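You operate a simulated robot arm through the tools that you are given. There is no shell and no other tool.

You are at the controls of a simulated robot arm. One attempt, no reset.

TASK
Run bearing 75 on the tester at FAST: GOOD tray if it reads green, else the reject box.
Fine: one run; then the speed knob back to SLOW and the tester off. Where these are worked on the way, their far stop is far enough and under half their travel is too little: speed knob.

Only the result counts: the job must be done as asked and must still hold three seconds after the hand-in. Knocking over, shifting, dropping, spilling or breaking anything else fails it.

THE ROBOT
A 6-joint arm with a fingered hand, fixed in place. Base frame: the origin is on the floor under the middle of its stand, x ahead of it, y to its left, z up. Units: m, degrees, N and s.
With the tool pointing down near the work surface it reaches from about 0.26 to 0.5 m from the base axis. Its first joint turns from -166.0 to 166.0 degrees. Payload 2.3 kg.
The tool frame sits at the grasp point between the pads (the TCP): z along the fingers, y along the line on which they close. The tips reach 0.022 m beyond it. The gripper opens to 0.112 m; its body begins 0.06 m behind the TCP. The gripper is a hand of 3 fingers: y runs from the thumb to the fingers, the wrist lies at [0, 0, -0.218] in the tool frame, and closing takes about 1.5 s.
Orientation is told as [roll, pitch, yaw] about the base's x, y, z axes, in that order, counted from this pose: with the fingers straight down and closing along the base's y, the tool's x points along the base's -x, its y along +y and its z along -z.

THE INTERFACE
- The arm moves only by the tool apply_moves. Its argument "motion" is a list of rows, each an object of numbers (a shift or turn left out is 0, a gripper value left out holds the last): "tx", "ty", "tz": the shift along the tool's x, y, z in mm; "wx", "wy", "wz": the turn, a rotation vector about the tool's x, y, z in degrees. In form: [{"tx": .., "ty": .., "tz": .., "wx": .., "wy": .., "wz": ..}, ...]. A call has 1 to 20 rows; each row is the pose to reach, as a shift and turn from the pose commanded when the call began, along the tool's axes at that moment. "jaw" is the closure in counts, from 0 (fully open) to 255 (shut), set as the call begins (left out, the last holds). Rows are played at 5 a second. More than 0.05 m and 8.6 degrees between two rows, or a gripper value outside its range, and nothing of the call is played. Where a pose cannot be reached the arm comes as near as it can. A force on the tool above 90 N (or 10 N above the force at the start of the call, whichever is more), or a blocked arm, ends the call early, and 0.2 s more pass. The fingers move at their own pace (about 0.072 m/s each) and stop on an object; they squeeze with about 24 N. The grip force told is the motor's: it shows also when the fingers shut on nothing. Time passes only in rows, and 0.2 s behind the last, so rows that repeat a pose let the fingers close. It gives the time, the measured TCP pose, the force on the tool (base axes), the opening and the grip force at its end, in the units of the frame above (readings bear some noise), with the torque about the TCP (base axes, N m) and any sound that the robot's microphone picked up, and new pictures: "views" is both (left out), scene, wrist or none.
- Cameras (640 x 400 px; columns grow to the right, rows downward): "scene" is fixed at [0.397, -0.4868, 1.4666]; the picture's right is [0.55, 0.83, 0.00], its down [0.64, -0.42, -0.65] and it looks along [-0.54, 0.36, -0.76] (base axes); focal length 224 px, centre (320, 200). "wrist" rides on the gripper at [0.066, 0.003, -0.081] in the tool frame; the picture's right is [-0.05, 1.00, 0.00], its down [-0.77, -0.04, -0.64] and it looks along [-0.63, -0.03, 0.77] (tool axes); focal length 275 px, centre (320, 200). There is no depth. A picture from a camera that has moved, and an enlarged one, comes with that camera's place and axes in the base frame and with its lens. The place of the scene camera against the robot may be out by one fixed shift of up to 0.025 m in any direction.
- lift_body(by): slides the trunk up (or, below 0, down) by that many m; the arm rides with it, the base frame stays. It gives what a move gives, with no picture.
- preshape(shape): the hand has 3 fingers and takes this shape, open, in about a second: jaw (thumb against the fingers, like two jaws); tri (thumb and two fingers); tip (a fingertip pinch); poke (one finger out to press); point (the index stretched); flat (the hand flat); cup (the hand cupped); fist (a fist). The gripper value then closes the fingers along that shape, each until it touches; the sizes above hold for jaw. It gives what a move gives, with no picture.
- inspect(camera, box): a new picture of the part [left, top, right, bottom] of that camera's present view, enlarged. The clock stands still meanwhile.
- sign_off(): hands the job in; it is judged then, once.

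Nothing tells you positions but the pictures and the camera data. Unless the task says otherwise, let go and move clear before handing in.

The tools are called as name(argument=value, ...) on one line, values as JSON. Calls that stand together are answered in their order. apply_moves: Moves the arm, as the interface text tells. Its arguments: {"type":"object","properties":{"motion":{"type":"array"},"jaw":{"type":"number"},"views":{"type":"string","enum":["both","scene","wrist","none"]}},"required":["motion"]} The other tools are called the same way: lift_body (by) moves the trunk up or down; preshape (shape) gives the hand a shape; inspect (camera, box) takes an enlarged picture of a part of a camera's view; sign_off () hands the job in.

At the start:

```text
clock: 0.0
tool_pos: [0.1634, -0.17, 1.23]
ee_rot: [0.0, -0.1, -0.2]
ft_force: [0.7, -0.2, 0.0]
wrist_torque: [0.04, 0.0, -0.02]
gripper_width: 0.1118
grasp_force: 0.0
shape: jaw
trunk travel left (down, up): [-0.525, 0.065]
```

scene: 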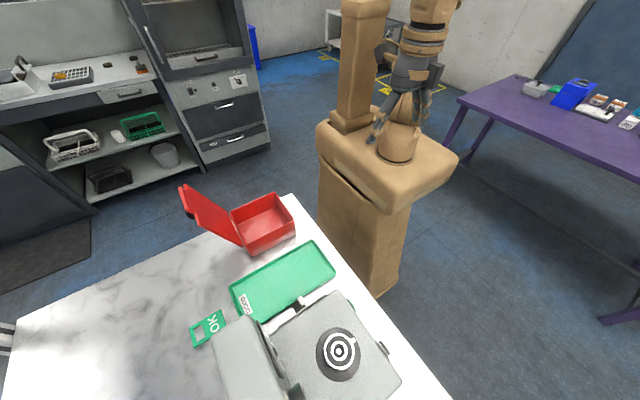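
wrist: 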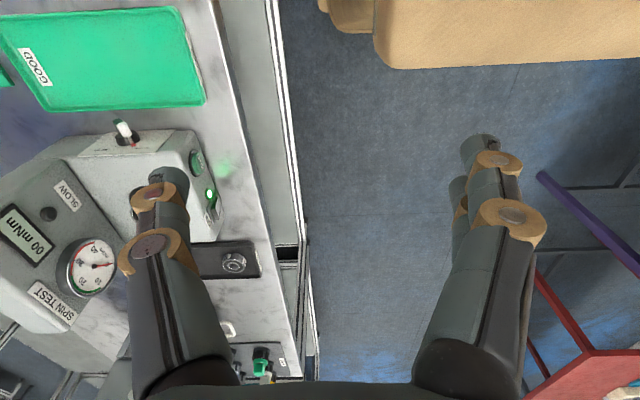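

I see a marble-topped table with a red box, a green GOOD tray and a spin tester; the arm is folded up near its stand. I'll first look closer at the pictures before moving.

inspect(camera="scene", box=[180, 180, 460, 400])

inspect(camera="wrist", box=[0, 0, 320, 400])

inspect(camera="scene", box=[0, 0, 300, 200])

inspect(camera="scene", box=[440, 40, 640, 200])

```text
1.82 times, centred on (320, 290) of scene
camera zoom: at [0.397, -0.4868, 1.4666], right [0.55, 0.83, 0.0], down [0.64, -0.42, -0.65], along [-0.54, 0.36, -0.76], focal length 406 px, centre (320, 36)
```

zoom: 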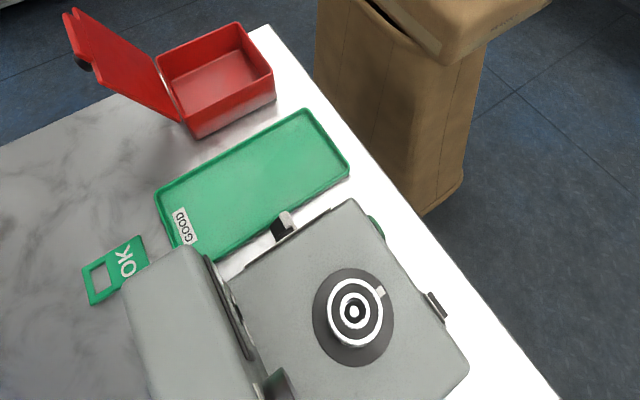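

```text
1.00 times, centred on (160, 200) of wrist (not enlarged: the box is as wide or as high as the picture)
camera zoom: at [0.0973, -0.1682, 1.3114], right [0.05, 1.0, 0.0], down [0.77, -0.04, 0.64], along [0.64, -0.03, -0.77], focal length 275 px, centre (480, 200)
```

zoom: 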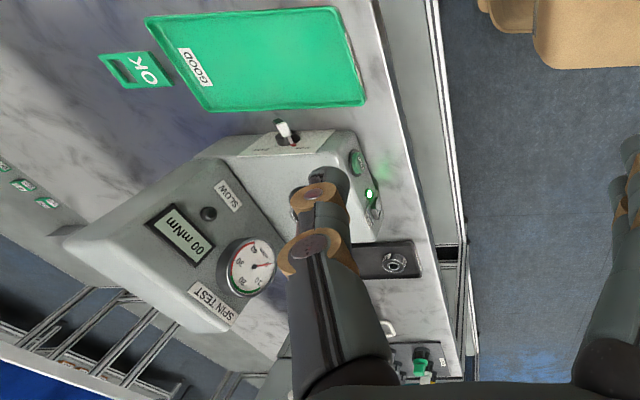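

```text
2.00 times, centred on (150, 100) of scene
camera zoom: at [0.397, -0.4868, 1.4666], right [0.55, 0.83, 0.0], down [0.64, -0.42, -0.65], along [-0.54, 0.36, -0.76], focal length 447 px, centre (660, 400)
```

zoom: 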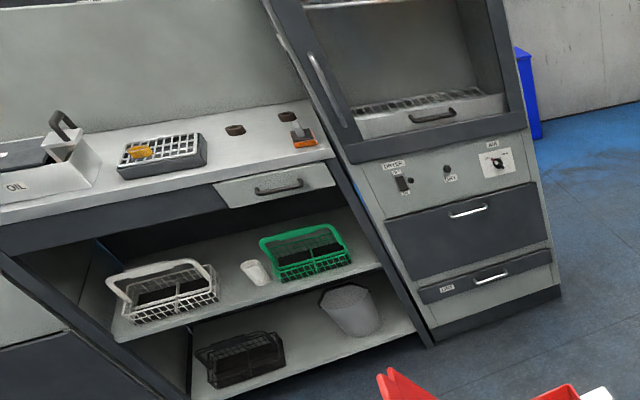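

```text
2.50 times, centred on (540, 120) of scene
camera zoom: at [0.397, -0.4868, 1.4666], right [0.55, 0.83, 0.0], down [0.64, -0.42, -0.65], along [-0.54, 0.36, -0.76], focal length 559 px, centre (-230, 400)
```

zoom: 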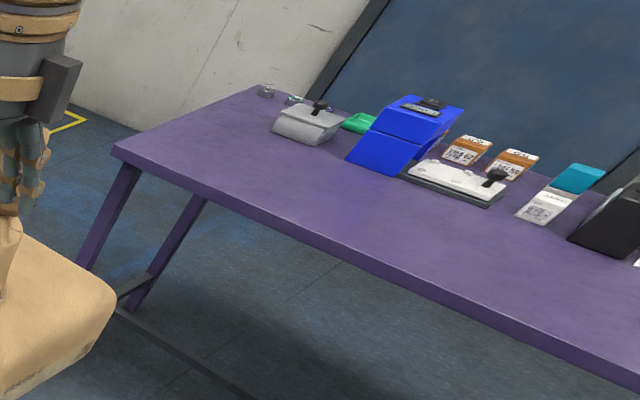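

The tester stands on the marble table on the robot's right (−y), table top near z ≈ 0.91; a dark holder with a ring shows beyond it in the wrist view. I'll zoom into those parts to find the bearings and read labels.

inspect(camera="wrist", box=[170, 220, 330, 400])

inspect(camera="wrist", box=[0, 100, 240, 340])

inspect(camera="scene", box=[300, 280, 420, 400])

```text
2.22 times, centred on (250, 310) of wrist
camera zoom: at [0.0973, -0.1682, 1.3114], right [0.05, 1.0, 0.0], down [0.77, -0.04, 0.64], along [0.64, -0.03, -0.77], focal length 612 px, centre (476, -44)
```

zoom: 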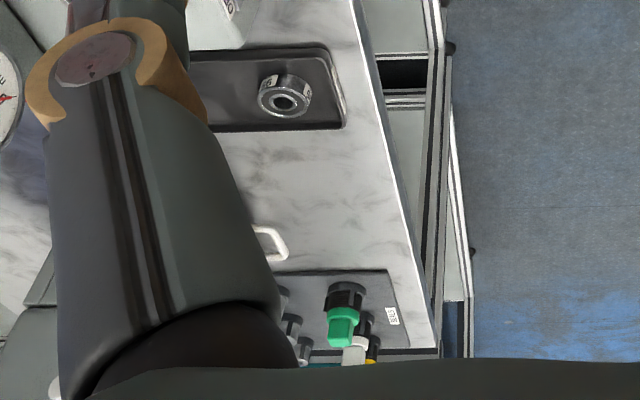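

```text
1.67 times, centred on (120, 220) of wrist
camera zoom: at [0.0973, -0.1682, 1.3114], right [0.05, 1.0, 0.0], down [0.77, -0.04, 0.64], along [0.64, -0.03, -0.77], focal length 459 px, centre (653, 167)
```

zoom: 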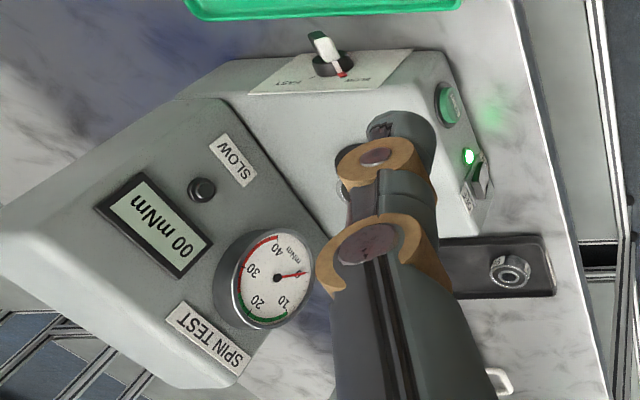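

```text
3.33 times, centred on (360, 340) of scene
camera zoom: at [0.397, -0.4868, 1.4666], right [0.55, 0.83, 0.0], down [0.64, -0.42, -0.65], along [-0.54, 0.36, -0.76], focal length 745 px, centre (187, -267)
```

zoom: 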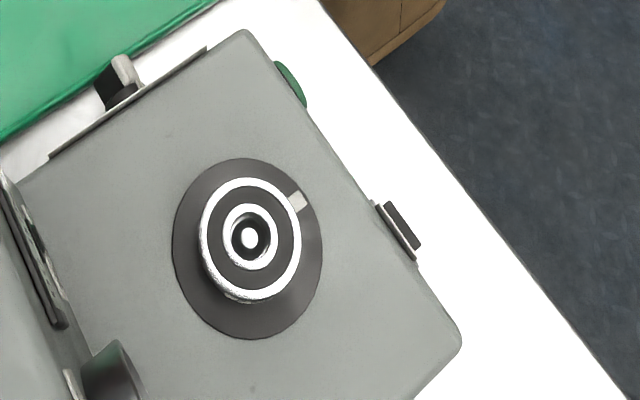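

The tester carries a spindle (something ringed sits on it), a speed pointer on its −x side, start button and power rocker on its +y face; a tray with bearing(s) lies farther in +x. I'll swing the hand so the wrist camera looks at the table along −y.

apply_moves(motion=[{"tx": -15, "tz": -2, "wz": 8}, {"tx": -30, "tz": -4, "wz": 16}, {"tx": -45, "tz": -6, "wz": 24}, {"tx": -60, "tz": -8, "wz": 32}, {"tx": -75, "tz": -10, "wz": 40}, {"tx": -90, "tz": -12, "wz": 48}, {"tx": -105, "tz": -14, "wz": 56}, {"tx": -120, "tz": -16, "wz": 64}, {"tx": -135, "tz": -18, "wz": 72}, {"tx": -150, "tz": -20, "wz": 80}, {"tx": -165, "tz": -20, "wz": 88}, {"tx": -180, "tz": -20, "wz": 90}])

```text
clock: 2.6
tool_pos: [-0.0222, -0.2255, 1.2988]
ee_rot: [0.8, -0.4, -86.8]
ft_force: [0.3, 0.4, -0.4]
wrist_torque: [0.0, -0.01, -0.01]
gripper_width: 0.1119
grasp_force: 0.0
shape: jaw
out of reach, approached as far as the arm can: row 1, 2, 3, 4, 5, 6, 7, 8, 9, 10, 11, 12
trunk travel left (down, up): [-0.525, 0.065]
camera wrist: at [-0.0241, -0.1596, 1.3791], right [1.0, 0.01, 0.01], down [0.0, -0.77, 0.64], along [0.02, -0.64, -0.77], focal length 275 px, centre (320, 200)
```

scene: 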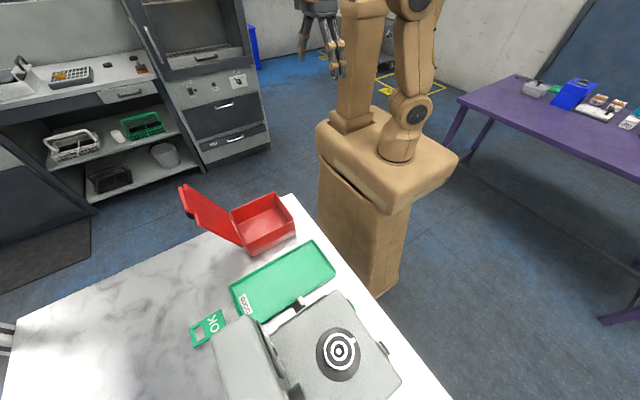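
wrist: 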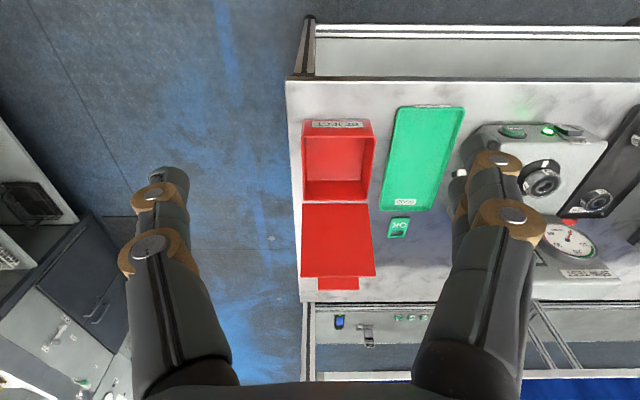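

The arm could not hold that height; it ended up left of the target at (−0.02, −0.23, 1.30). I can now see red box (REJECT), GOOD tray, tester. I'll make a small test move to learn how the commanded pose continues.

apply_moves(motion=[{"ty": 0, "tz": 20}, {"ty": 0, "tz": 40}], views="none")

```text
clock: 3.2
tool_pos: [-0.0289, -0.2316, 1.2947]
ee_rot: [0.8, -0.5, -86.9]
ft_force: [-0.3, -0.5, 0.3]
wrist_torque: [0.03, -0.04, 0.02]
gripper_width: 0.112
grasp_force: 0.0
shape: jaw
out of reach, approached as far as the arm can: row 1, 2
trunk travel left (down, up): [-0.525, 0.065]
```

The tool is at its upper reach here, so I'll raise the trunk fully to gain room and see how the pose responds.

lift_body(by=0.065)

```text
clock: 4.2
tool_pos: [-0.0282, -0.2305, 1.3608]
ee_rot: [0.8, -0.5, -86.8]
ft_force: [0.0, -0.5, -0.1]
wrist_torque: [0.0, 0.02, 0.02]
gripper_width: 0.1118
grasp_force: 0.2
shape: jaw
trunk travel left (down, up): [-0.59, 0.0]
```

The trunk rose and the tool is at z 1.36. Next I try descending and moving along +x toward the tester for a view.

apply_moves(motion=[{"tz": 40}, {"tz": 80}, {"tz": 120}, {"tz": 120}], views="none")

```text
clock: 5.2
tool_pos: [-0.0648, -0.2866, 1.3241]
ee_rot: [0.8, -0.3, -86.7]
ft_force: [-0.3, 0.8, -0.9]
wrist_torque: [-0.05, -0.01, 0.02]
gripper_width: 0.1119
grasp_force: 0.0
shape: jaw
out of reach, approached as far as the arm can: row 1, 2, 3, 4
trunk travel left (down, up): [-0.59, 0.0]
```

The arm drifts outward rather than down; I'll test a plain outward move to see the current command reference.

apply_moves(motion=[{"tx": -20}, {"tx": -40}, {"tx": -40}], views="scene")

```text
clock: 6.0
tool_pos: [-0.0551, -0.3098, 1.3115]
ee_rot: [0.8, -0.5, -86.7]
ft_force: [-0.2, -0.4, 0.2]
wrist_torque: [-0.01, -0.02, -0.05]
gripper_width: 0.112
grasp_force: 0.0
shape: jaw
out of reach, approached as far as the arm can: row 1, 2, 3
trunk travel left (down, up): [-0.59, 0.0]
```

scene: 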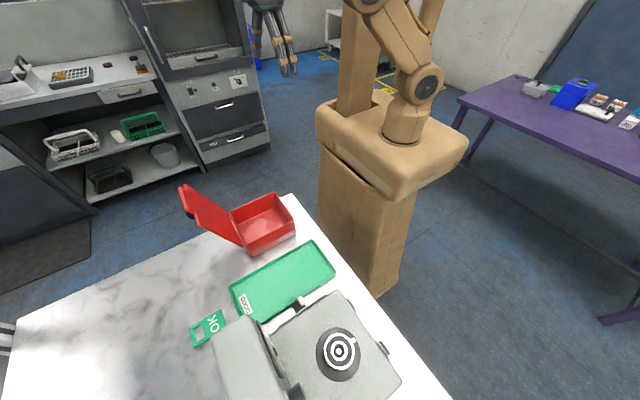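

Yaw seems pinned near −86.7° with the arm swung back, likely a wrist limit. I'll turn the yaw back some to free it.

apply_moves(motion=[{"wz": -8}, {"wz": -16}, {"wz": -24}, {"wz": -32}, {"wz": -40}, {"wz": -40}], views="none")

```text
clock: 7.4
tool_pos: [-0.0528, -0.3079, 1.3126]
ee_rot: [0.3, -0.8, -46.6]
ft_force: [0.2, 0.2, -0.1]
wrist_torque: [0.03, -0.02, 0.0]
gripper_width: 0.112
grasp_force: 0.1
shape: jaw
trunk travel left (down, up): [-0.59, 0.0]
```

The pose is followed again at yaw −46.6°. Now I go straight down to check the freedom.

apply_moves(motion=[{"tz": 40}, {"tz": 80}, {"tz": 120}], views="none")

```text
clock: 8.2
tool_pos: [-0.0749, -0.3114, 1.2079]
ee_rot: [0.7, -1.0, -46.6]
ft_force: [-0.5, -0.5, -0.4]
wrist_torque: [0.0, -0.03, 0.0]
gripper_width: 0.1118
grasp_force: 0.0
shape: jaw
out of reach, approached as far as the arm can: row 3
trunk travel left (down, up): [-0.59, 0.0]
```

It goes down but drifts a bit. I'll move out and along +x while easing the yaw back toward −10°, keeping the hand's angle to the arm similar.

apply_moves(motion=[{"tx": -20, "ty": 10, "wz": -6}, {"tx": -40, "ty": 20, "wz": -12}, {"tx": -60, "ty": 30, "wz": -18}, {"tx": -80, "ty": 40, "wz": -24}, {"tx": -100, "ty": 50, "wz": -30}, {"tx": -120, "ty": 60, "wz": -36}])

```text
clock: 9.6
tool_pos: [0.0571, -0.3551, 1.2088]
ee_rot: [-0.2, -0.7, -10.6]
ft_force: [-0.6, -0.3, 0.6]
wrist_torque: [-0.03, -0.01, -0.01]
gripper_width: 0.1119
grasp_force: 0.0
shape: jaw
trunk travel left (down, up): [-0.59, 0.0]
camera wrist: at [-0.011, -0.3411, 1.2885], right [0.23, 0.97, 0.0], down [0.74, -0.17, 0.65], along [0.63, -0.15, -0.76], focal length 275 px, centre (320, 200)
```

scene: 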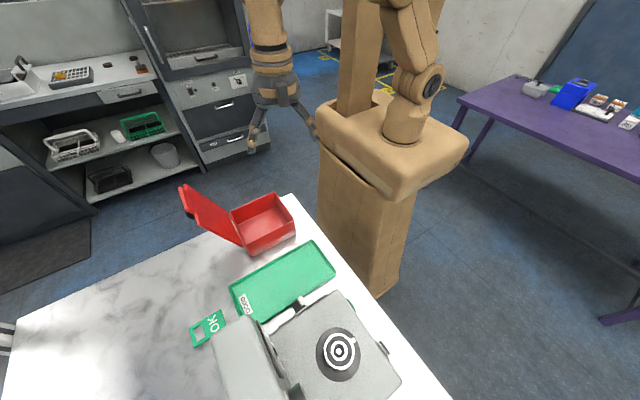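
wrist: 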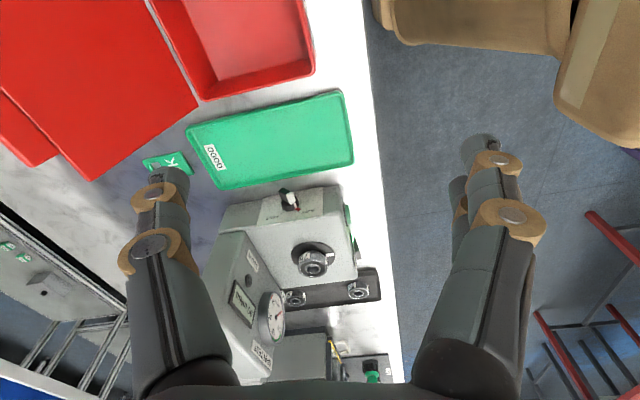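

Good view now: red REJECT box, GOOD tray, tester with something on the spindle, and a dark tray behind with two bearings. I'll zoom in on these.

inspect(camera="wrist", box=[200, 180, 400, 320])

inspect(camera="wrist", box=[270, 230, 390, 310])

inspect(camera="wrist", box=[240, 310, 420, 400])

```text
2.86 times, centred on (300, 250) of wrist
camera zoom: at [-0.011, -0.3411, 1.2885], right [0.23, 0.97, 0.0], down [0.74, -0.17, 0.65], along [0.63, -0.15, -0.76], focal length 786 px, centre (377, 57)
```

zoom: 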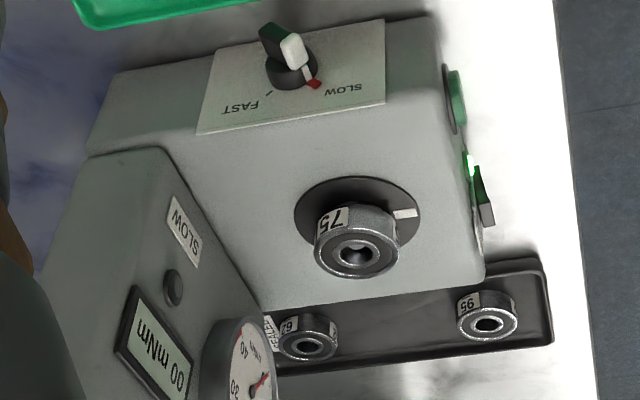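

```text
5.00 times, centred on (330, 270) of wrist
camera zoom: at [-0.011, -0.3411, 1.2885], right [0.23, 0.97, 0.0], down [0.74, -0.17, 0.65], along [0.63, -0.15, -0.76], focal length 1376 px, centre (270, -150)
```

zoom: 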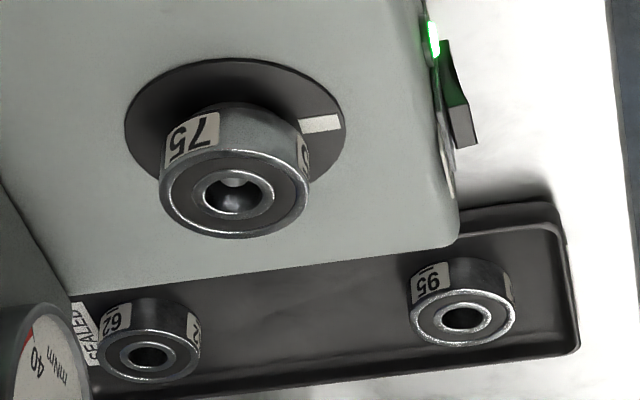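

```text
3.56 times, centred on (330, 355) of wrist
camera zoom: at [-0.011, -0.3411, 1.2885], right [0.23, 0.97, 0.0], down [0.74, -0.17, 0.65], along [0.63, -0.15, -0.76], focal length 979 px, centre (284, -351)
```

zoom: 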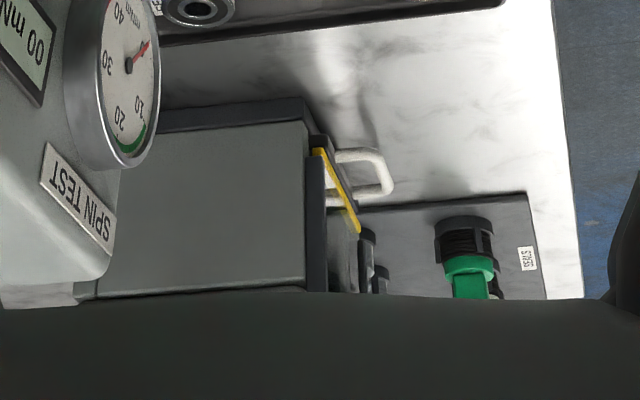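

Bearing 75 already sits on the spindle; 62 and 95 are in a SEALED tray I must not disturb. The knob points to SLOW and the display shows 00 mNm with the lamp lit, so power seems on. I'll move closer over the tester for better geometry.

apply_moves(motion=[{"tx": -30, "ty": 9}, {"tx": -60, "ty": 18}, {"tx": -90, "ty": 27}, {"tx": -120, "ty": 36}, {"tx": -150, "ty": 45}])

```text
clock: 10.8
tool_pos: [0.2098, -0.3542, 1.2235]
ee_rot: [0.0, -0.7, -10.7]
ft_force: [-0.3, -0.1, 0.2]
wrist_torque: [-0.02, 0.02, -0.03]
gripper_width: 0.1119
grasp_force: 0.1
shape: jaw
out of reach, approached as far as the arm can: row 4, 5
trunk travel left (down, up): [-0.59, 0.0]
camera wrist: at [0.1432, -0.3383, 1.3031], right [0.23, 0.97, 0.0], down [0.74, -0.18, 0.65], along [0.63, -0.15, -0.76], focal length 275 px, centre (320, 200)
```

scene: 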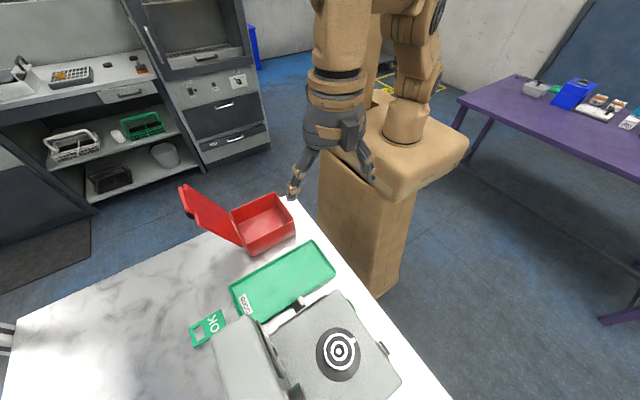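
wrist: 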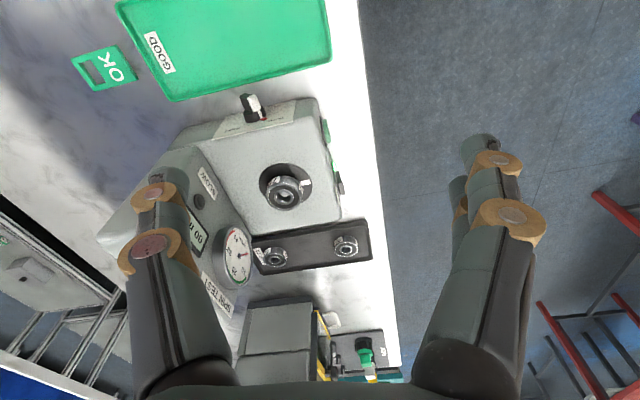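

Reach ends at about 0.41 m radius at this height, so lower is better. I'll lower to z ≈ 1.12 and test turning the yaw toward −58° so the camera faces the tester radially.

apply_moves(motion=[{"tz": 30, "wz": 0}, {"tz": 60, "wz": 0}, {"tz": 90, "wz": 0}, {"tz": 90, "wz": 8}, {"tz": 90, "wz": 16}, {"tz": 90, "wz": 24}, {"tz": 90, "wz": 32}, {"tz": 90, "wz": 40}])

```text
clock: 12.6
tool_pos: [0.2096, -0.3557, 1.2273]
ee_rot: [0.9, 0.4, -43.9]
ft_force: [0.3, -1.1, -0.2]
wrist_torque: [0.0, -0.01, 0.02]
gripper_width: 0.1117
grasp_force: 0.2
shape: jaw
out of reach, approached as far as the arm can: row 1, 2, 3, 4, 5, 6, 7, 8
trunk travel left (down, up): [-0.59, 0.0]
camera wrist: at [0.1626, -0.3088, 1.3087], right [0.73, 0.69, 0.02], down [0.53, -0.57, 0.63], along [0.44, -0.45, -0.78], focal length 275 px, centre (320, 200)
```

scene: 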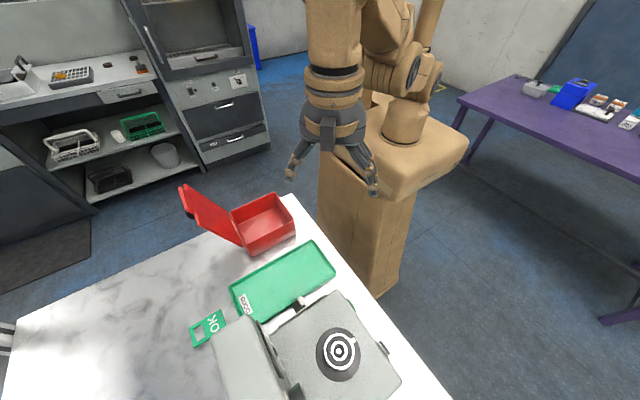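
wrist: 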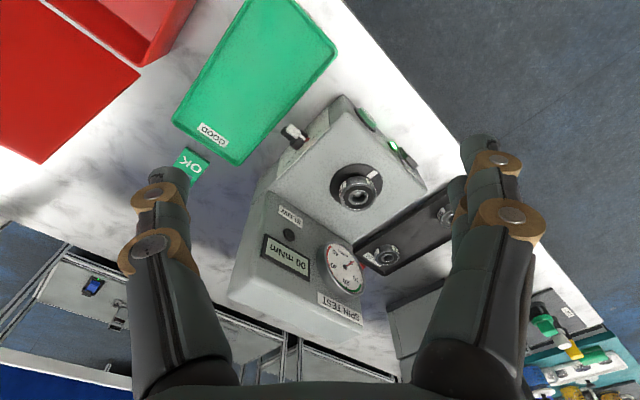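

Yaw turns fine here, but the descent was refused, so some joint is at its limit. I'll look at the arm's configuration.

inspect(camera="scene", box=[260, 0, 500, 210])

```text
1.90 times, centred on (380, 105) of scene
camera zoom: at [0.397, -0.4868, 1.4666], right [0.55, 0.83, 0.0], down [0.64, -0.42, -0.65], along [-0.54, 0.36, -0.76], focal length 426 px, centre (206, 381)
```

zoom: 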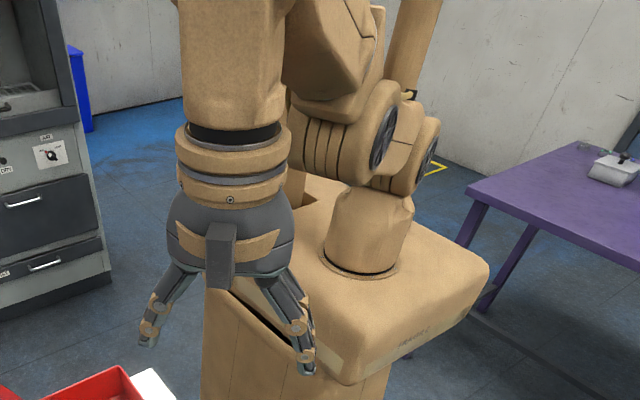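

The arm looks folded with a limited wrist, so height should come from the trunk. I'll lower the trunk 0.1 m (hand stays clear at z ≈ 1.13 above the GOOD tray).

lift_body(by=-0.1)

apply_moves(motion=[{"ty": 0, "tx": -10}, {"tx": -20}, {"tx": -30}], views="wrist")

```text
clock: 14.0
tool_pos: [0.2086, -0.3542, 1.1276]
ee_rot: [0.9, 0.4, -43.8]
ft_force: [0.7, -0.1, 0.1]
wrist_torque: [0.01, -0.01, -0.03]
gripper_width: 0.1118
grasp_force: 0.0
shape: jaw
trunk travel left (down, up): [-0.49, 0.1]
```

```text
clock: 14.8
tool_pos: [0.2093, -0.3557, 1.1276]
ee_rot: [0.9, 0.4, -43.9]
ft_force: [-0.8, -0.3, -0.6]
wrist_torque: [-0.02, 0.03, 0.06]
gripper_width: 0.1117
grasp_force: 0.1
shape: jaw
out of reach, approached as far as the arm can: row 1, 2, 3
trunk travel left (down, up): [-0.49, 0.1]
camera wrist: at [0.1624, -0.3084, 1.2087], right [0.73, 0.69, 0.02], down [0.53, -0.57, 0.63], along [0.44, -0.45, -0.78], focal length 275 px, centre (320, 200)
```

wrist: 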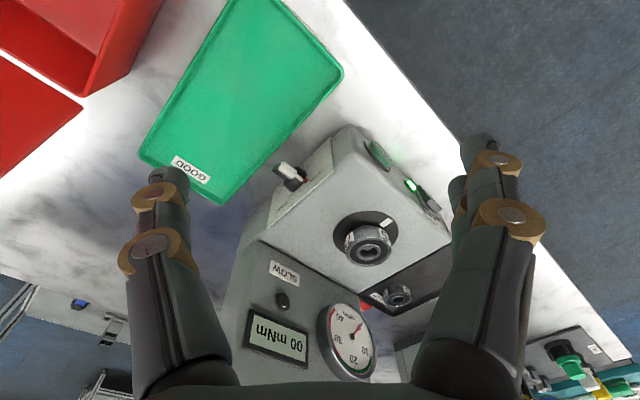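

Outward is also refused in this tool-down pose. I'll test tilting the tool so it points outward (−wy), which should free the wrist.

apply_moves(motion=[{"wy": -8}, {"wy": -16}, {"wy": -24}], views="none")

```text
clock: 15.6
tool_pos: [0.1771, -0.3454, 1.256]
ee_rot: [1.9, -21.8, -44.2]
ft_force: [-0.1, 0.8, -0.1]
wrist_torque: [0.02, 0.01, -0.03]
gripper_width: 0.112
grasp_force: 0.1
shape: jaw
out of reach, approached as far as the arm can: row 1, 2, 3
trunk travel left (down, up): [-0.49, 0.1]
```

Tilting outward pushed the hand up and in, so that side is limited. I'll undo the tilt, and then probe the free directions with small moves.

apply_moves(motion=[{"wy": 8}, {"wy": 16}, {"wy": 22}], views="none")

apply_moves(motion=[{"tz": 20}, {"tz": 40}, {"tz": 60}], views="none")

apply_moves(motion=[{"wz": -8}, {"wz": -16}, {"wz": -24}, {"wz": -32}, {"wz": -40}, {"wz": -48}], views="none")

apply_moves(motion=[{"tz": 20}, {"tz": 40}, {"tz": 60}], views="none")

```text
clock: 16.4
tool_pos: [0.166, -0.3035, 1.2224]
ee_rot: [0.8, -1.7, -43.7]
ft_force: [-1.0, -0.1, 0.1]
wrist_torque: [-0.02, 0.01, -0.03]
gripper_width: 0.1119
grasp_force: 0.2
shape: jaw
out of reach, approached as far as the arm can: row 1, 2, 3
trunk travel left (down, up): [-0.49, 0.1]
```

```text
clock: 17.2
tool_pos: [0.1739, -0.3396, 1.1851]
ee_rot: [0.9, -1.6, -43.8]
ft_force: [-0.4, -0.9, -0.5]
wrist_torque: [-0.03, 0.03, -0.01]
gripper_width: 0.1119
grasp_force: 0.2
shape: jaw
out of reach, approached as far as the arm can: row 1, 2, 3
trunk travel left (down, up): [-0.49, 0.1]
```

```text
clock: 18.6
tool_pos: [0.1767, -0.337, 1.1871]
ee_rot: [-0.6, -1.8, 4.4]
ft_force: [0.1, -0.7, 0.7]
wrist_torque: [-0.02, -0.03, 0.01]
gripper_width: 0.1119
grasp_force: 0.1
shape: jaw
trunk travel left (down, up): [-0.49, 0.1]
```

```text
clock: 19.4
tool_pos: [0.1785, -0.3385, 1.1288]
ee_rot: [-0.5, -1.9, 4.3]
ft_force: [-0.8, 0.0, 0.0]
wrist_torque: [0.0, -0.01, 0.02]
gripper_width: 0.1118
grasp_force: 0.1
shape: jaw
trunk travel left (down, up): [-0.49, 0.1]
```

With yaw ≈ 4° (about 66° ahead of the arm's azimuth) the arm descends freely: the wrist rotation has a stop on the other side. To face the tester radially I must turn the long way round (+ yaw), so I rotate in steps.

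apply_moves(motion=[{"wz": -8}, {"wz": -16}, {"wz": -24}, {"wz": -32}, {"wz": -40}, {"wz": -48}, {"wz": -56}, {"wz": -64}, {"wz": -72}, {"wz": -80}, {"wz": -88}, {"wz": -96}, {"wz": -104}, {"wz": -112}, {"wz": -120}, {"wz": -128}, {"wz": -136}, {"wz": -144}, {"wz": -152}])

```text
clock: 23.4
tool_pos: [0.1791, -0.3379, 1.1288]
ee_rot: [-0.3, 1.8, 156.4]
ft_force: [0.5, -0.4, -0.1]
wrist_torque: [0.02, 0.0, 0.02]
gripper_width: 0.1119
grasp_force: 0.0
shape: jaw
trunk travel left (down, up): [-0.49, 0.1]
camera wrist: at [0.2352, -0.3665, 1.2106], right [-0.44, -0.9, -0.01], down [-0.71, 0.35, 0.61], along [-0.55, 0.28, -0.79], focal length 275 px, centre (320, 200)
```

scene: 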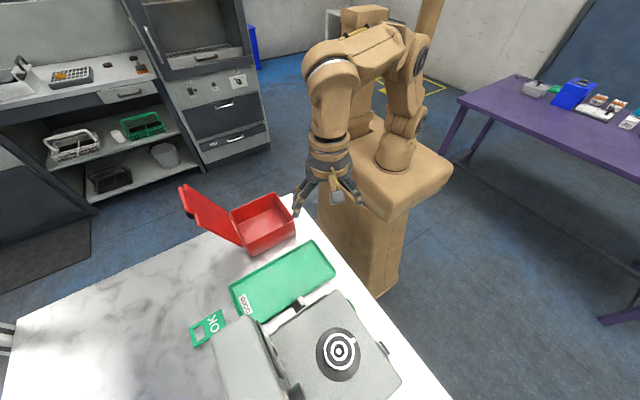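
wrist: 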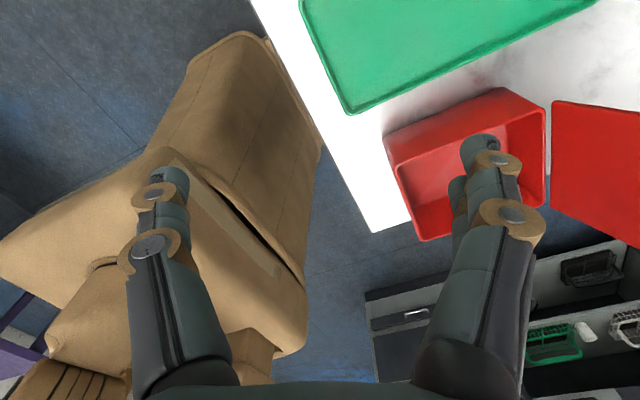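

The yaw turns freely this way and the arm is elbow-up as wanted. I continue the rotation to yaw ≈ −52°.

apply_moves(motion=[{"wz": -8}, {"wz": -16}, {"wz": -24}, {"wz": -32}, {"wz": -40}, {"wz": -48}, {"wz": -56}, {"wz": -64}, {"wz": -72}, {"wz": -80}, {"wz": -88}, {"wz": -96}, {"wz": -104}, {"wz": -112}, {"wz": -120}, {"wz": -128}, {"wz": -136}, {"wz": -144}, {"wz": -150}])

```text
clock: 27.4
tool_pos: [0.1793, -0.3374, 1.1267]
ee_rot: [1.2, -1.4, -53.8]
ft_force: [-0.1, 0.7, 0.5]
wrist_torque: [0.01, -0.01, -0.03]
gripper_width: 0.1119
grasp_force: 0.0
shape: jaw
trunk travel left (down, up): [-0.49, 0.1]
camera wrist: at [0.139, -0.2822, 1.2062], right [0.83, 0.55, 0.02], down [0.41, -0.64, 0.65], along [0.38, -0.54, -0.76], focal length 275 px, centre (320, 200)
```

scene: 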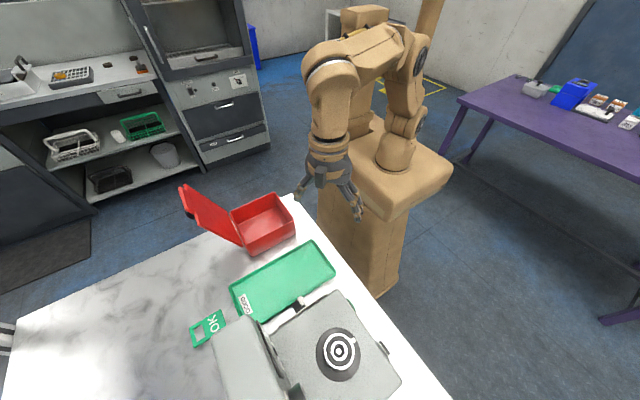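
wrist: 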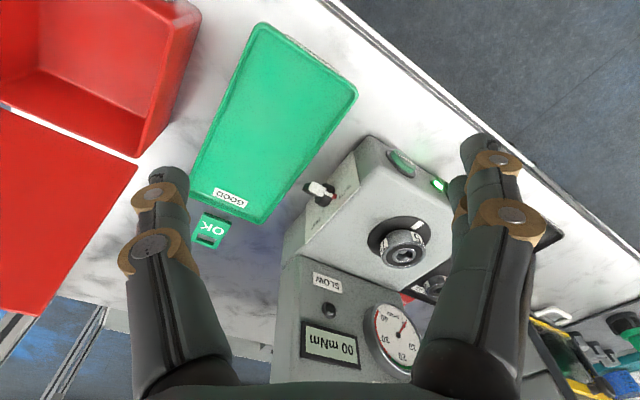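

Now the hand faces the tester freely. I'll zoom in on knob, bearing, button, and rocker for geometry.

inspect(camera="wrist", box=[280, 120, 480, 245])

inspect(camera="wrist", box=[280, 240, 440, 390])

inspect(camera="wrist", box=[350, 130, 470, 210])

```text
3.20 times, centred on (380, 182) of wrist
camera zoom: at [0.139, -0.2822, 1.2062], right [0.83, 0.55, 0.02], down [0.41, -0.64, 0.65], along [0.38, -0.54, -0.76], focal length 881 px, centre (128, 256)
```

zoom: 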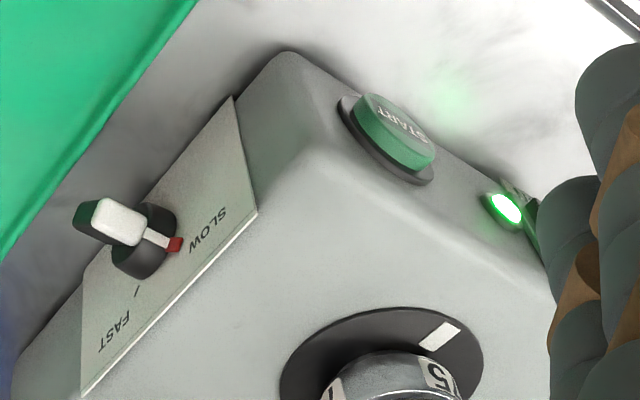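

```text
2.67 times, centred on (360, 315) of wrist
camera zoom: at [0.139, -0.2822, 1.2062], right [0.83, 0.55, 0.02], down [0.41, -0.64, 0.65], along [0.38, -0.54, -0.76], focal length 734 px, centre (213, -107)
```

zoom: 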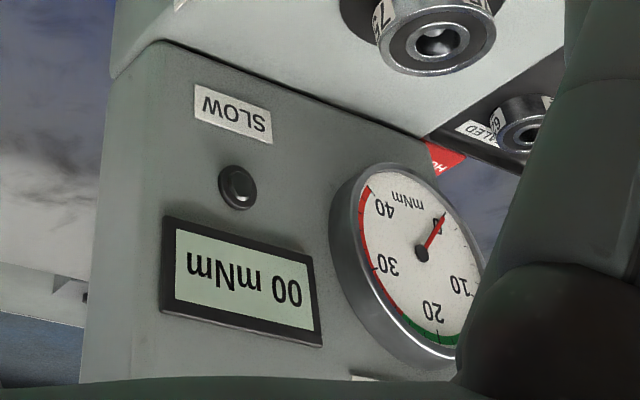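

```text
5.00 times, centred on (410, 170) of wrist
camera zoom: at [0.139, -0.2822, 1.2062], right [0.83, 0.55, 0.02], down [0.41, -0.64, 0.65], along [0.38, -0.54, -0.76], focal length 1376 px, centre (-130, 350)
```

zoom: 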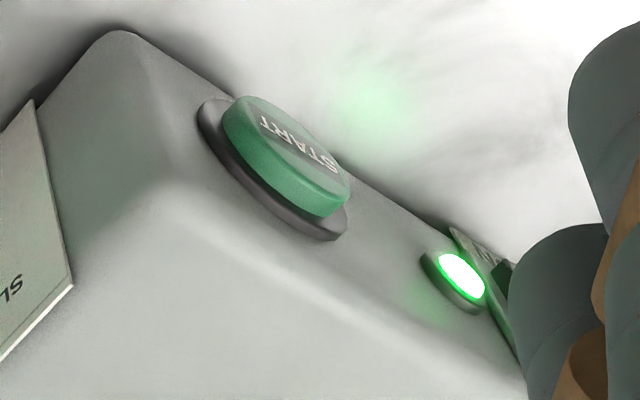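

I have triangulated: bearing 75 top centre ≈ (0.371, −0.446, 1.002), START ≈ (0.326, −0.372, 0.931), knob ≈ (0.255, −0.456, 0.942) with its axis along −x. Next I try the poke shape and see how the finger looks.

preshape(shape="poke")

apply_moves(motion=[{"tz": 0}], views="both")

inspect(camera="scene", box=[270, 20, 470, 240])

```text
clock: 28.3
tool_pos: [0.1789, -0.3374, 1.1264]
ee_rot: [1.2, -1.4, -54.0]
ft_force: [0.1, 0.5, 0.0]
wrist_torque: [-0.02, -0.02, 0.03]
gripper_width: 0.0
grasp_force: 0.0
shape: poke
trunk travel left (down, up): [-0.49, 0.1]
```

```text
clock: 28.7
tool_pos: [0.1801, -0.3375, 1.1279]
ee_rot: [1.2, -1.5, -53.8]
ft_force: [-0.1, 0.2, -0.3]
wrist_torque: [0.0, -0.01, 0.01]
gripper_width: 0.0
grasp_force: 0.0
shape: poke
trunk travel left (down, up): [-0.49, 0.1]
camera wrist: at [0.1392, -0.2821, 1.2062], right [0.83, 0.55, 0.02], down [0.41, -0.64, 0.65], along [0.37, -0.54, -0.76], focal length 275 px, centre (320, 200)
```

scene: 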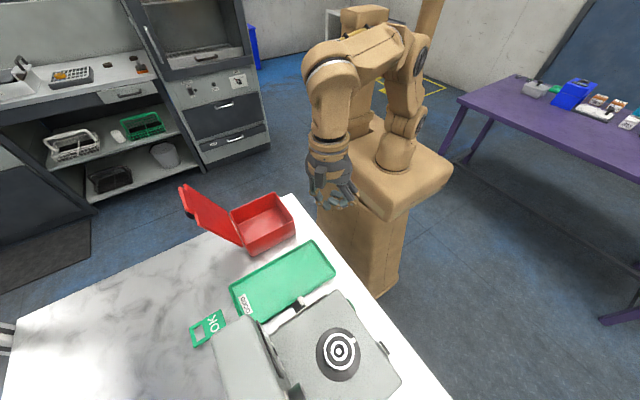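
wrist: 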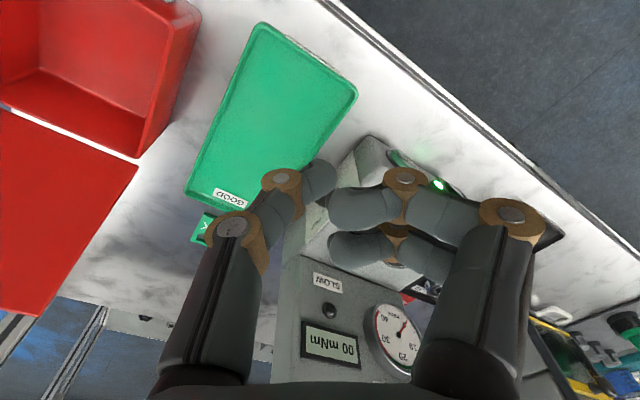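

```text
1.82 times, centred on (370, 130) of scene
camera zoom: at [0.397, -0.4868, 1.4666], right [0.55, 0.83, 0.0], down [0.64, -0.42, -0.65], along [-0.54, 0.36, -0.76], focal length 406 px, centre (229, 327)
```

zoom: 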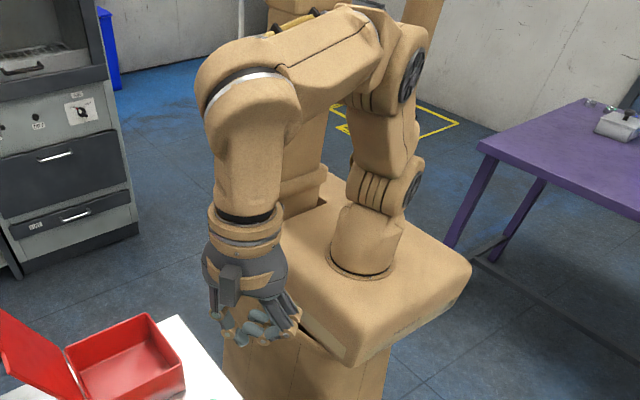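

In 'poke' the thumb/fingers are folded with no long single finger. I'll compare with 'point' and 'tip'.

preshape(shape="point")

apply_moves(motion=[{"tz": 0}], views="wrist")

inspect(camera="scene", box=[290, 110, 390, 230])

preshape(shape="tip")

apply_moves(motion=[{"tz": 0}], views="wrist")

inspect(camera="scene", box=[290, 110, 390, 230])

```text
clock: 29.6
tool_pos: [0.1784, -0.3382, 1.1267]
ee_rot: [1.3, -1.3, -53.9]
ft_force: [-0.3, -0.4, 1.5]
wrist_torque: [-0.01, 0.02, 0.0]
gripper_width: 0.0
grasp_force: 0.2
shape: point
trunk travel left (down, up): [-0.49, 0.1]
```

```text
clock: 30.0
tool_pos: [0.1782, -0.3375, 1.1281]
ee_rot: [1.2, -1.5, -53.8]
ft_force: [-0.2, -0.2, 0.2]
wrist_torque: [0.02, -0.02, 0.0]
gripper_width: 0.0001
grasp_force: 0.0
shape: point
trunk travel left (down, up): [-0.49, 0.1]
camera wrist: at [0.1392, -0.2821, 1.2062], right [0.83, 0.55, 0.02], down [0.41, -0.64, 0.65], along [0.37, -0.54, -0.76], focal length 275 px, centre (320, 200)
```

wrist: 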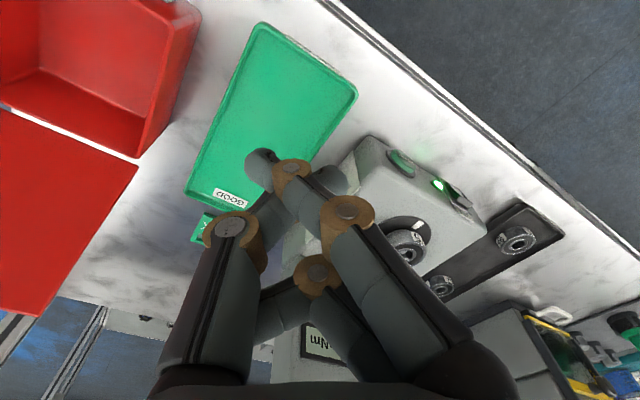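

```text
3.33 times, centred on (340, 170) of scene
camera zoom: at [0.397, -0.4868, 1.4666], right [0.55, 0.83, 0.0], down [0.64, -0.42, -0.65], along [-0.54, 0.36, -0.76], focal length 745 px, centre (253, 300)
```

zoom: 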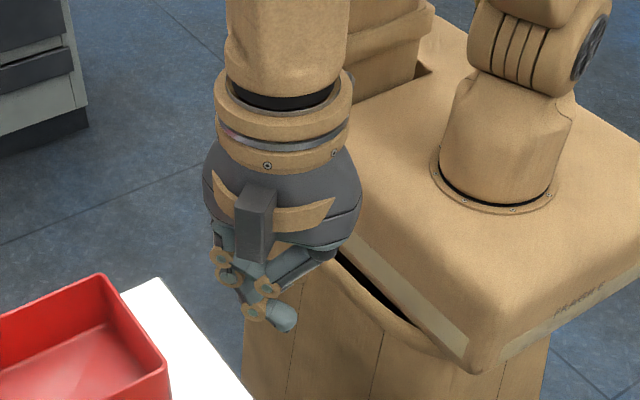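

```text
clock: 30.9
tool_pos: [0.1794, -0.3369, 1.1277]
ee_rot: [1.2, -1.3, -53.7]
ft_force: [-0.2, 0.7, -0.4]
wrist_torque: [-0.03, -0.03, 0.04]
gripper_width: 0.0801
grasp_force: 0.2
shape: tip
trunk travel left (down, up): [-0.49, 0.1]
```

```text
clock: 31.3
tool_pos: [0.1788, -0.3381, 1.1265]
ee_rot: [1.2, -1.4, -53.8]
ft_force: [0.0, -0.3, 0.7]
wrist_torque: [-0.03, 0.04, 0.04]
gripper_width: 0.08
grasp_force: 0.1
shape: tip
trunk travel left (down, up): [-0.49, 0.1]
camera wrist: at [0.1392, -0.2821, 1.2062], right [0.83, 0.55, 0.02], down [0.41, -0.64, 0.65], along [0.37, -0.54, -0.76], focal length 275 px, centre (320, 200)
```

wrist: 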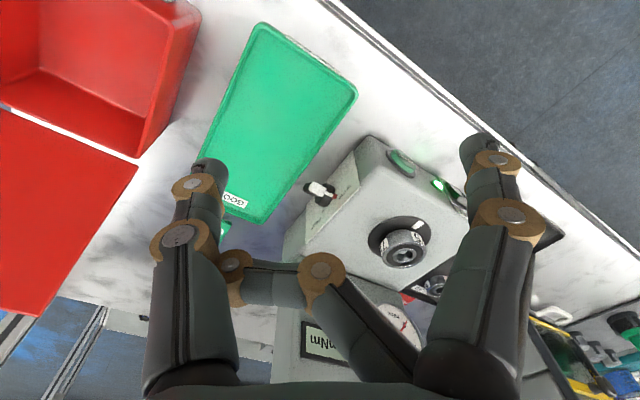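

```text
3.33 times, centred on (340, 170) of scene
camera zoom: at [0.397, -0.4868, 1.4666], right [0.55, 0.83, 0.0], down [0.64, -0.42, -0.65], along [-0.54, 0.36, -0.76], focal length 745 px, centre (253, 300)
```

zoom: 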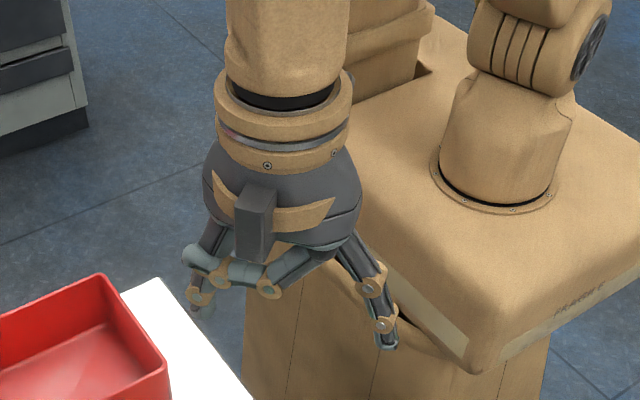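

'Tip' (thumb and index, middle folded) looks the most predictable; I'll close it to see the closed stick formed at the tool axis.

apply_moves(motion=[{"tz": 0}, {"tz": 0}, {"tz": 0}, {"tz": 0}, {"tz": 0}, {"tz": 0}, {"tz": 0}, {"tz": 0}], jaw=255, views="wrist")

inspect(camera="scene", box=[290, 110, 390, 230])

```text
clock: 33.1
tool_pos: [0.1797, -0.3364, 1.1269]
ee_rot: [1.1, -1.4, -53.7]
ft_force: [-0.7, 0.4, 0.2]
wrist_torque: [0.01, 0.01, 0.0]
gripper_width: 0.0
grasp_force: 23.9
shape: tip
trunk travel left (down, up): [-0.49, 0.1]
camera wrist: at [0.1392, -0.2821, 1.2062], right [0.83, 0.55, 0.02], down [0.41, -0.64, 0.65], along [0.37, -0.54, -0.76], focal length 275 px, centre (320, 200)
```

wrist: 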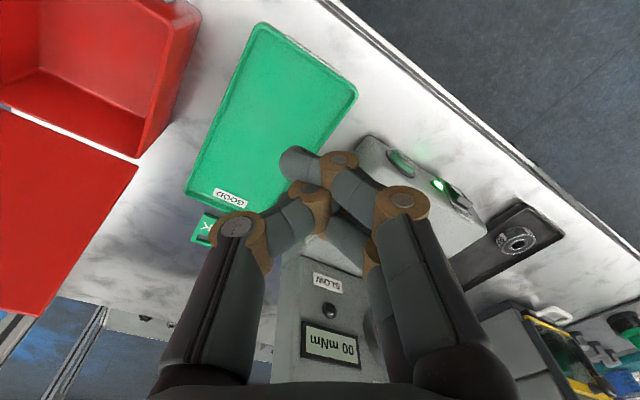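

```text
3.33 times, centred on (340, 170) of scene
camera zoom: at [0.397, -0.4868, 1.4666], right [0.55, 0.83, 0.0], down [0.64, -0.42, -0.65], along [-0.54, 0.36, -0.76], focal length 745 px, centre (253, 300)
```

zoom: 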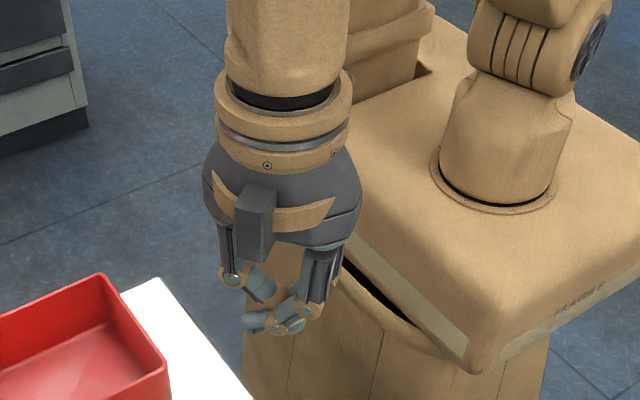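

The closed tip pinch curls unevenly. I'll check how the 'jaw' shape looks when closed, since its sizes are specified.

preshape(shape="jaw")

apply_moves(motion=[{"tz": 0}, {"tz": 0}, {"tz": 0}, {"tz": 0}, {"tz": 0}, {"tz": 0}, {"tz": 0}, {"tz": 0}], jaw=255, views="wrist")

inspect(camera="scene", box=[290, 110, 390, 230])

```text
clock: 34.0
tool_pos: [0.1791, -0.3377, 1.128]
ee_rot: [1.2, -1.5, -53.8]
ft_force: [-0.8, 1.2, 0.8]
wrist_torque: [0.01, -0.02, 0.02]
gripper_width: 0.1119
grasp_force: 0.1
shape: jaw
trunk travel left (down, up): [-0.49, 0.1]
```

```text
clock: 35.8
tool_pos: [0.1798, -0.3379, 1.1281]
ee_rot: [1.2, -1.3, -53.8]
ft_force: [-0.6, -0.9, -0.4]
wrist_torque: [0.03, 0.02, -0.02]
gripper_width: 0.0
grasp_force: 24.2
shape: jaw
trunk travel left (down, up): [-0.49, 0.1]
camera wrist: at [0.1392, -0.2821, 1.2062], right [0.83, 0.55, 0.02], down [0.41, -0.64, 0.65], along [0.37, -0.54, -0.76], focal length 275 px, centre (320, 200)
```

wrist: 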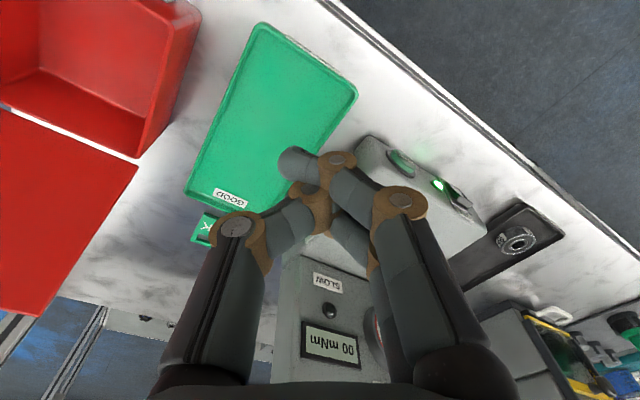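

```text
3.33 times, centred on (340, 170) of scene
camera zoom: at [0.397, -0.4868, 1.4666], right [0.55, 0.83, 0.0], down [0.64, -0.42, -0.65], along [-0.54, 0.36, -0.76], focal length 745 px, centre (253, 300)
```

zoom: 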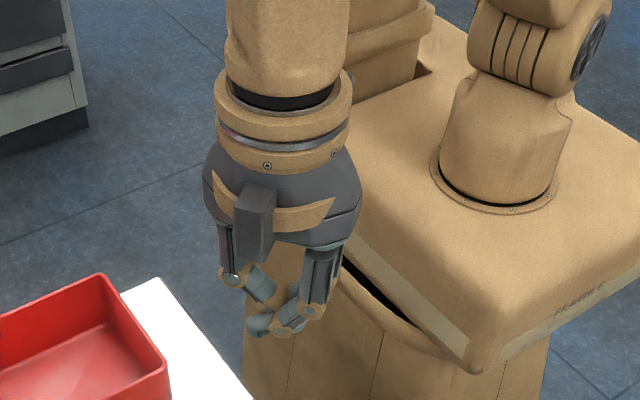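

Fully closed the fingers curl past each other. I'll view a mid-closure (~30 mm gap), useful for straddling the knob.

preshape(shape="tip")

apply_moves(motion=[{"tz": 0}, {"tz": 0}, {"tz": 0}, {"tz": 0}, {"tz": 0}, {"tz": 0}], jaw=150, views="wrist")

inspect(camera="scene", box=[290, 110, 390, 230])

```text
clock: 36.7
tool_pos: [0.1793, -0.3375, 1.1258]
ee_rot: [1.3, -1.4, -53.8]
ft_force: [0.1, 0.3, 0.5]
wrist_torque: [0.02, 0.01, 0.03]
gripper_width: 0.1122
grasp_force: 0.0
shape: tip
trunk travel left (down, up): [-0.49, 0.1]
```

```text
clock: 38.1
tool_pos: [0.1798, -0.3371, 1.1263]
ee_rot: [1.2, -1.4, -53.8]
ft_force: [0.4, -0.5, 0.0]
wrist_torque: [0.0, 0.0, 0.0]
gripper_width: 0.0469
grasp_force: 0.0
shape: tip
trunk travel left (down, up): [-0.49, 0.1]
camera wrist: at [0.1392, -0.2821, 1.2062], right [0.83, 0.55, 0.02], down [0.41, -0.64, 0.65], along [0.37, -0.54, -0.76], focal length 275 px, centre (320, 200)
```

wrist: 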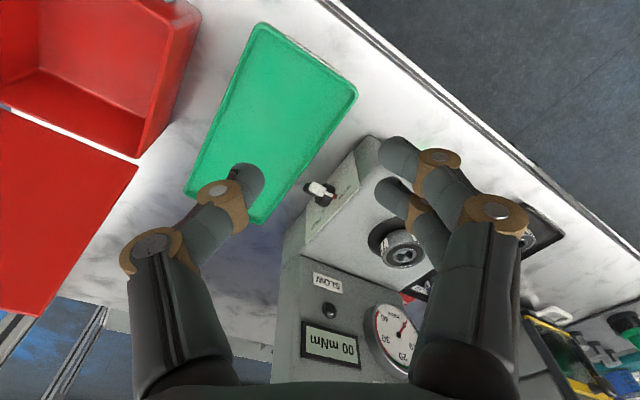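

```text
3.33 times, centred on (340, 170) of scene
camera zoom: at [0.397, -0.4868, 1.4666], right [0.55, 0.83, 0.0], down [0.64, -0.42, -0.65], along [-0.54, 0.36, -0.76], focal length 745 px, centre (253, 300)
```

zoom: 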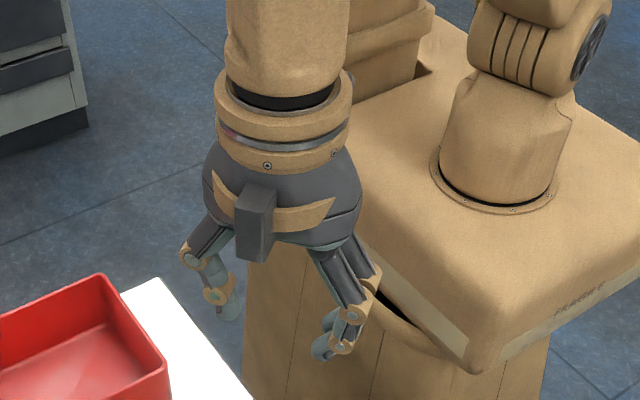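

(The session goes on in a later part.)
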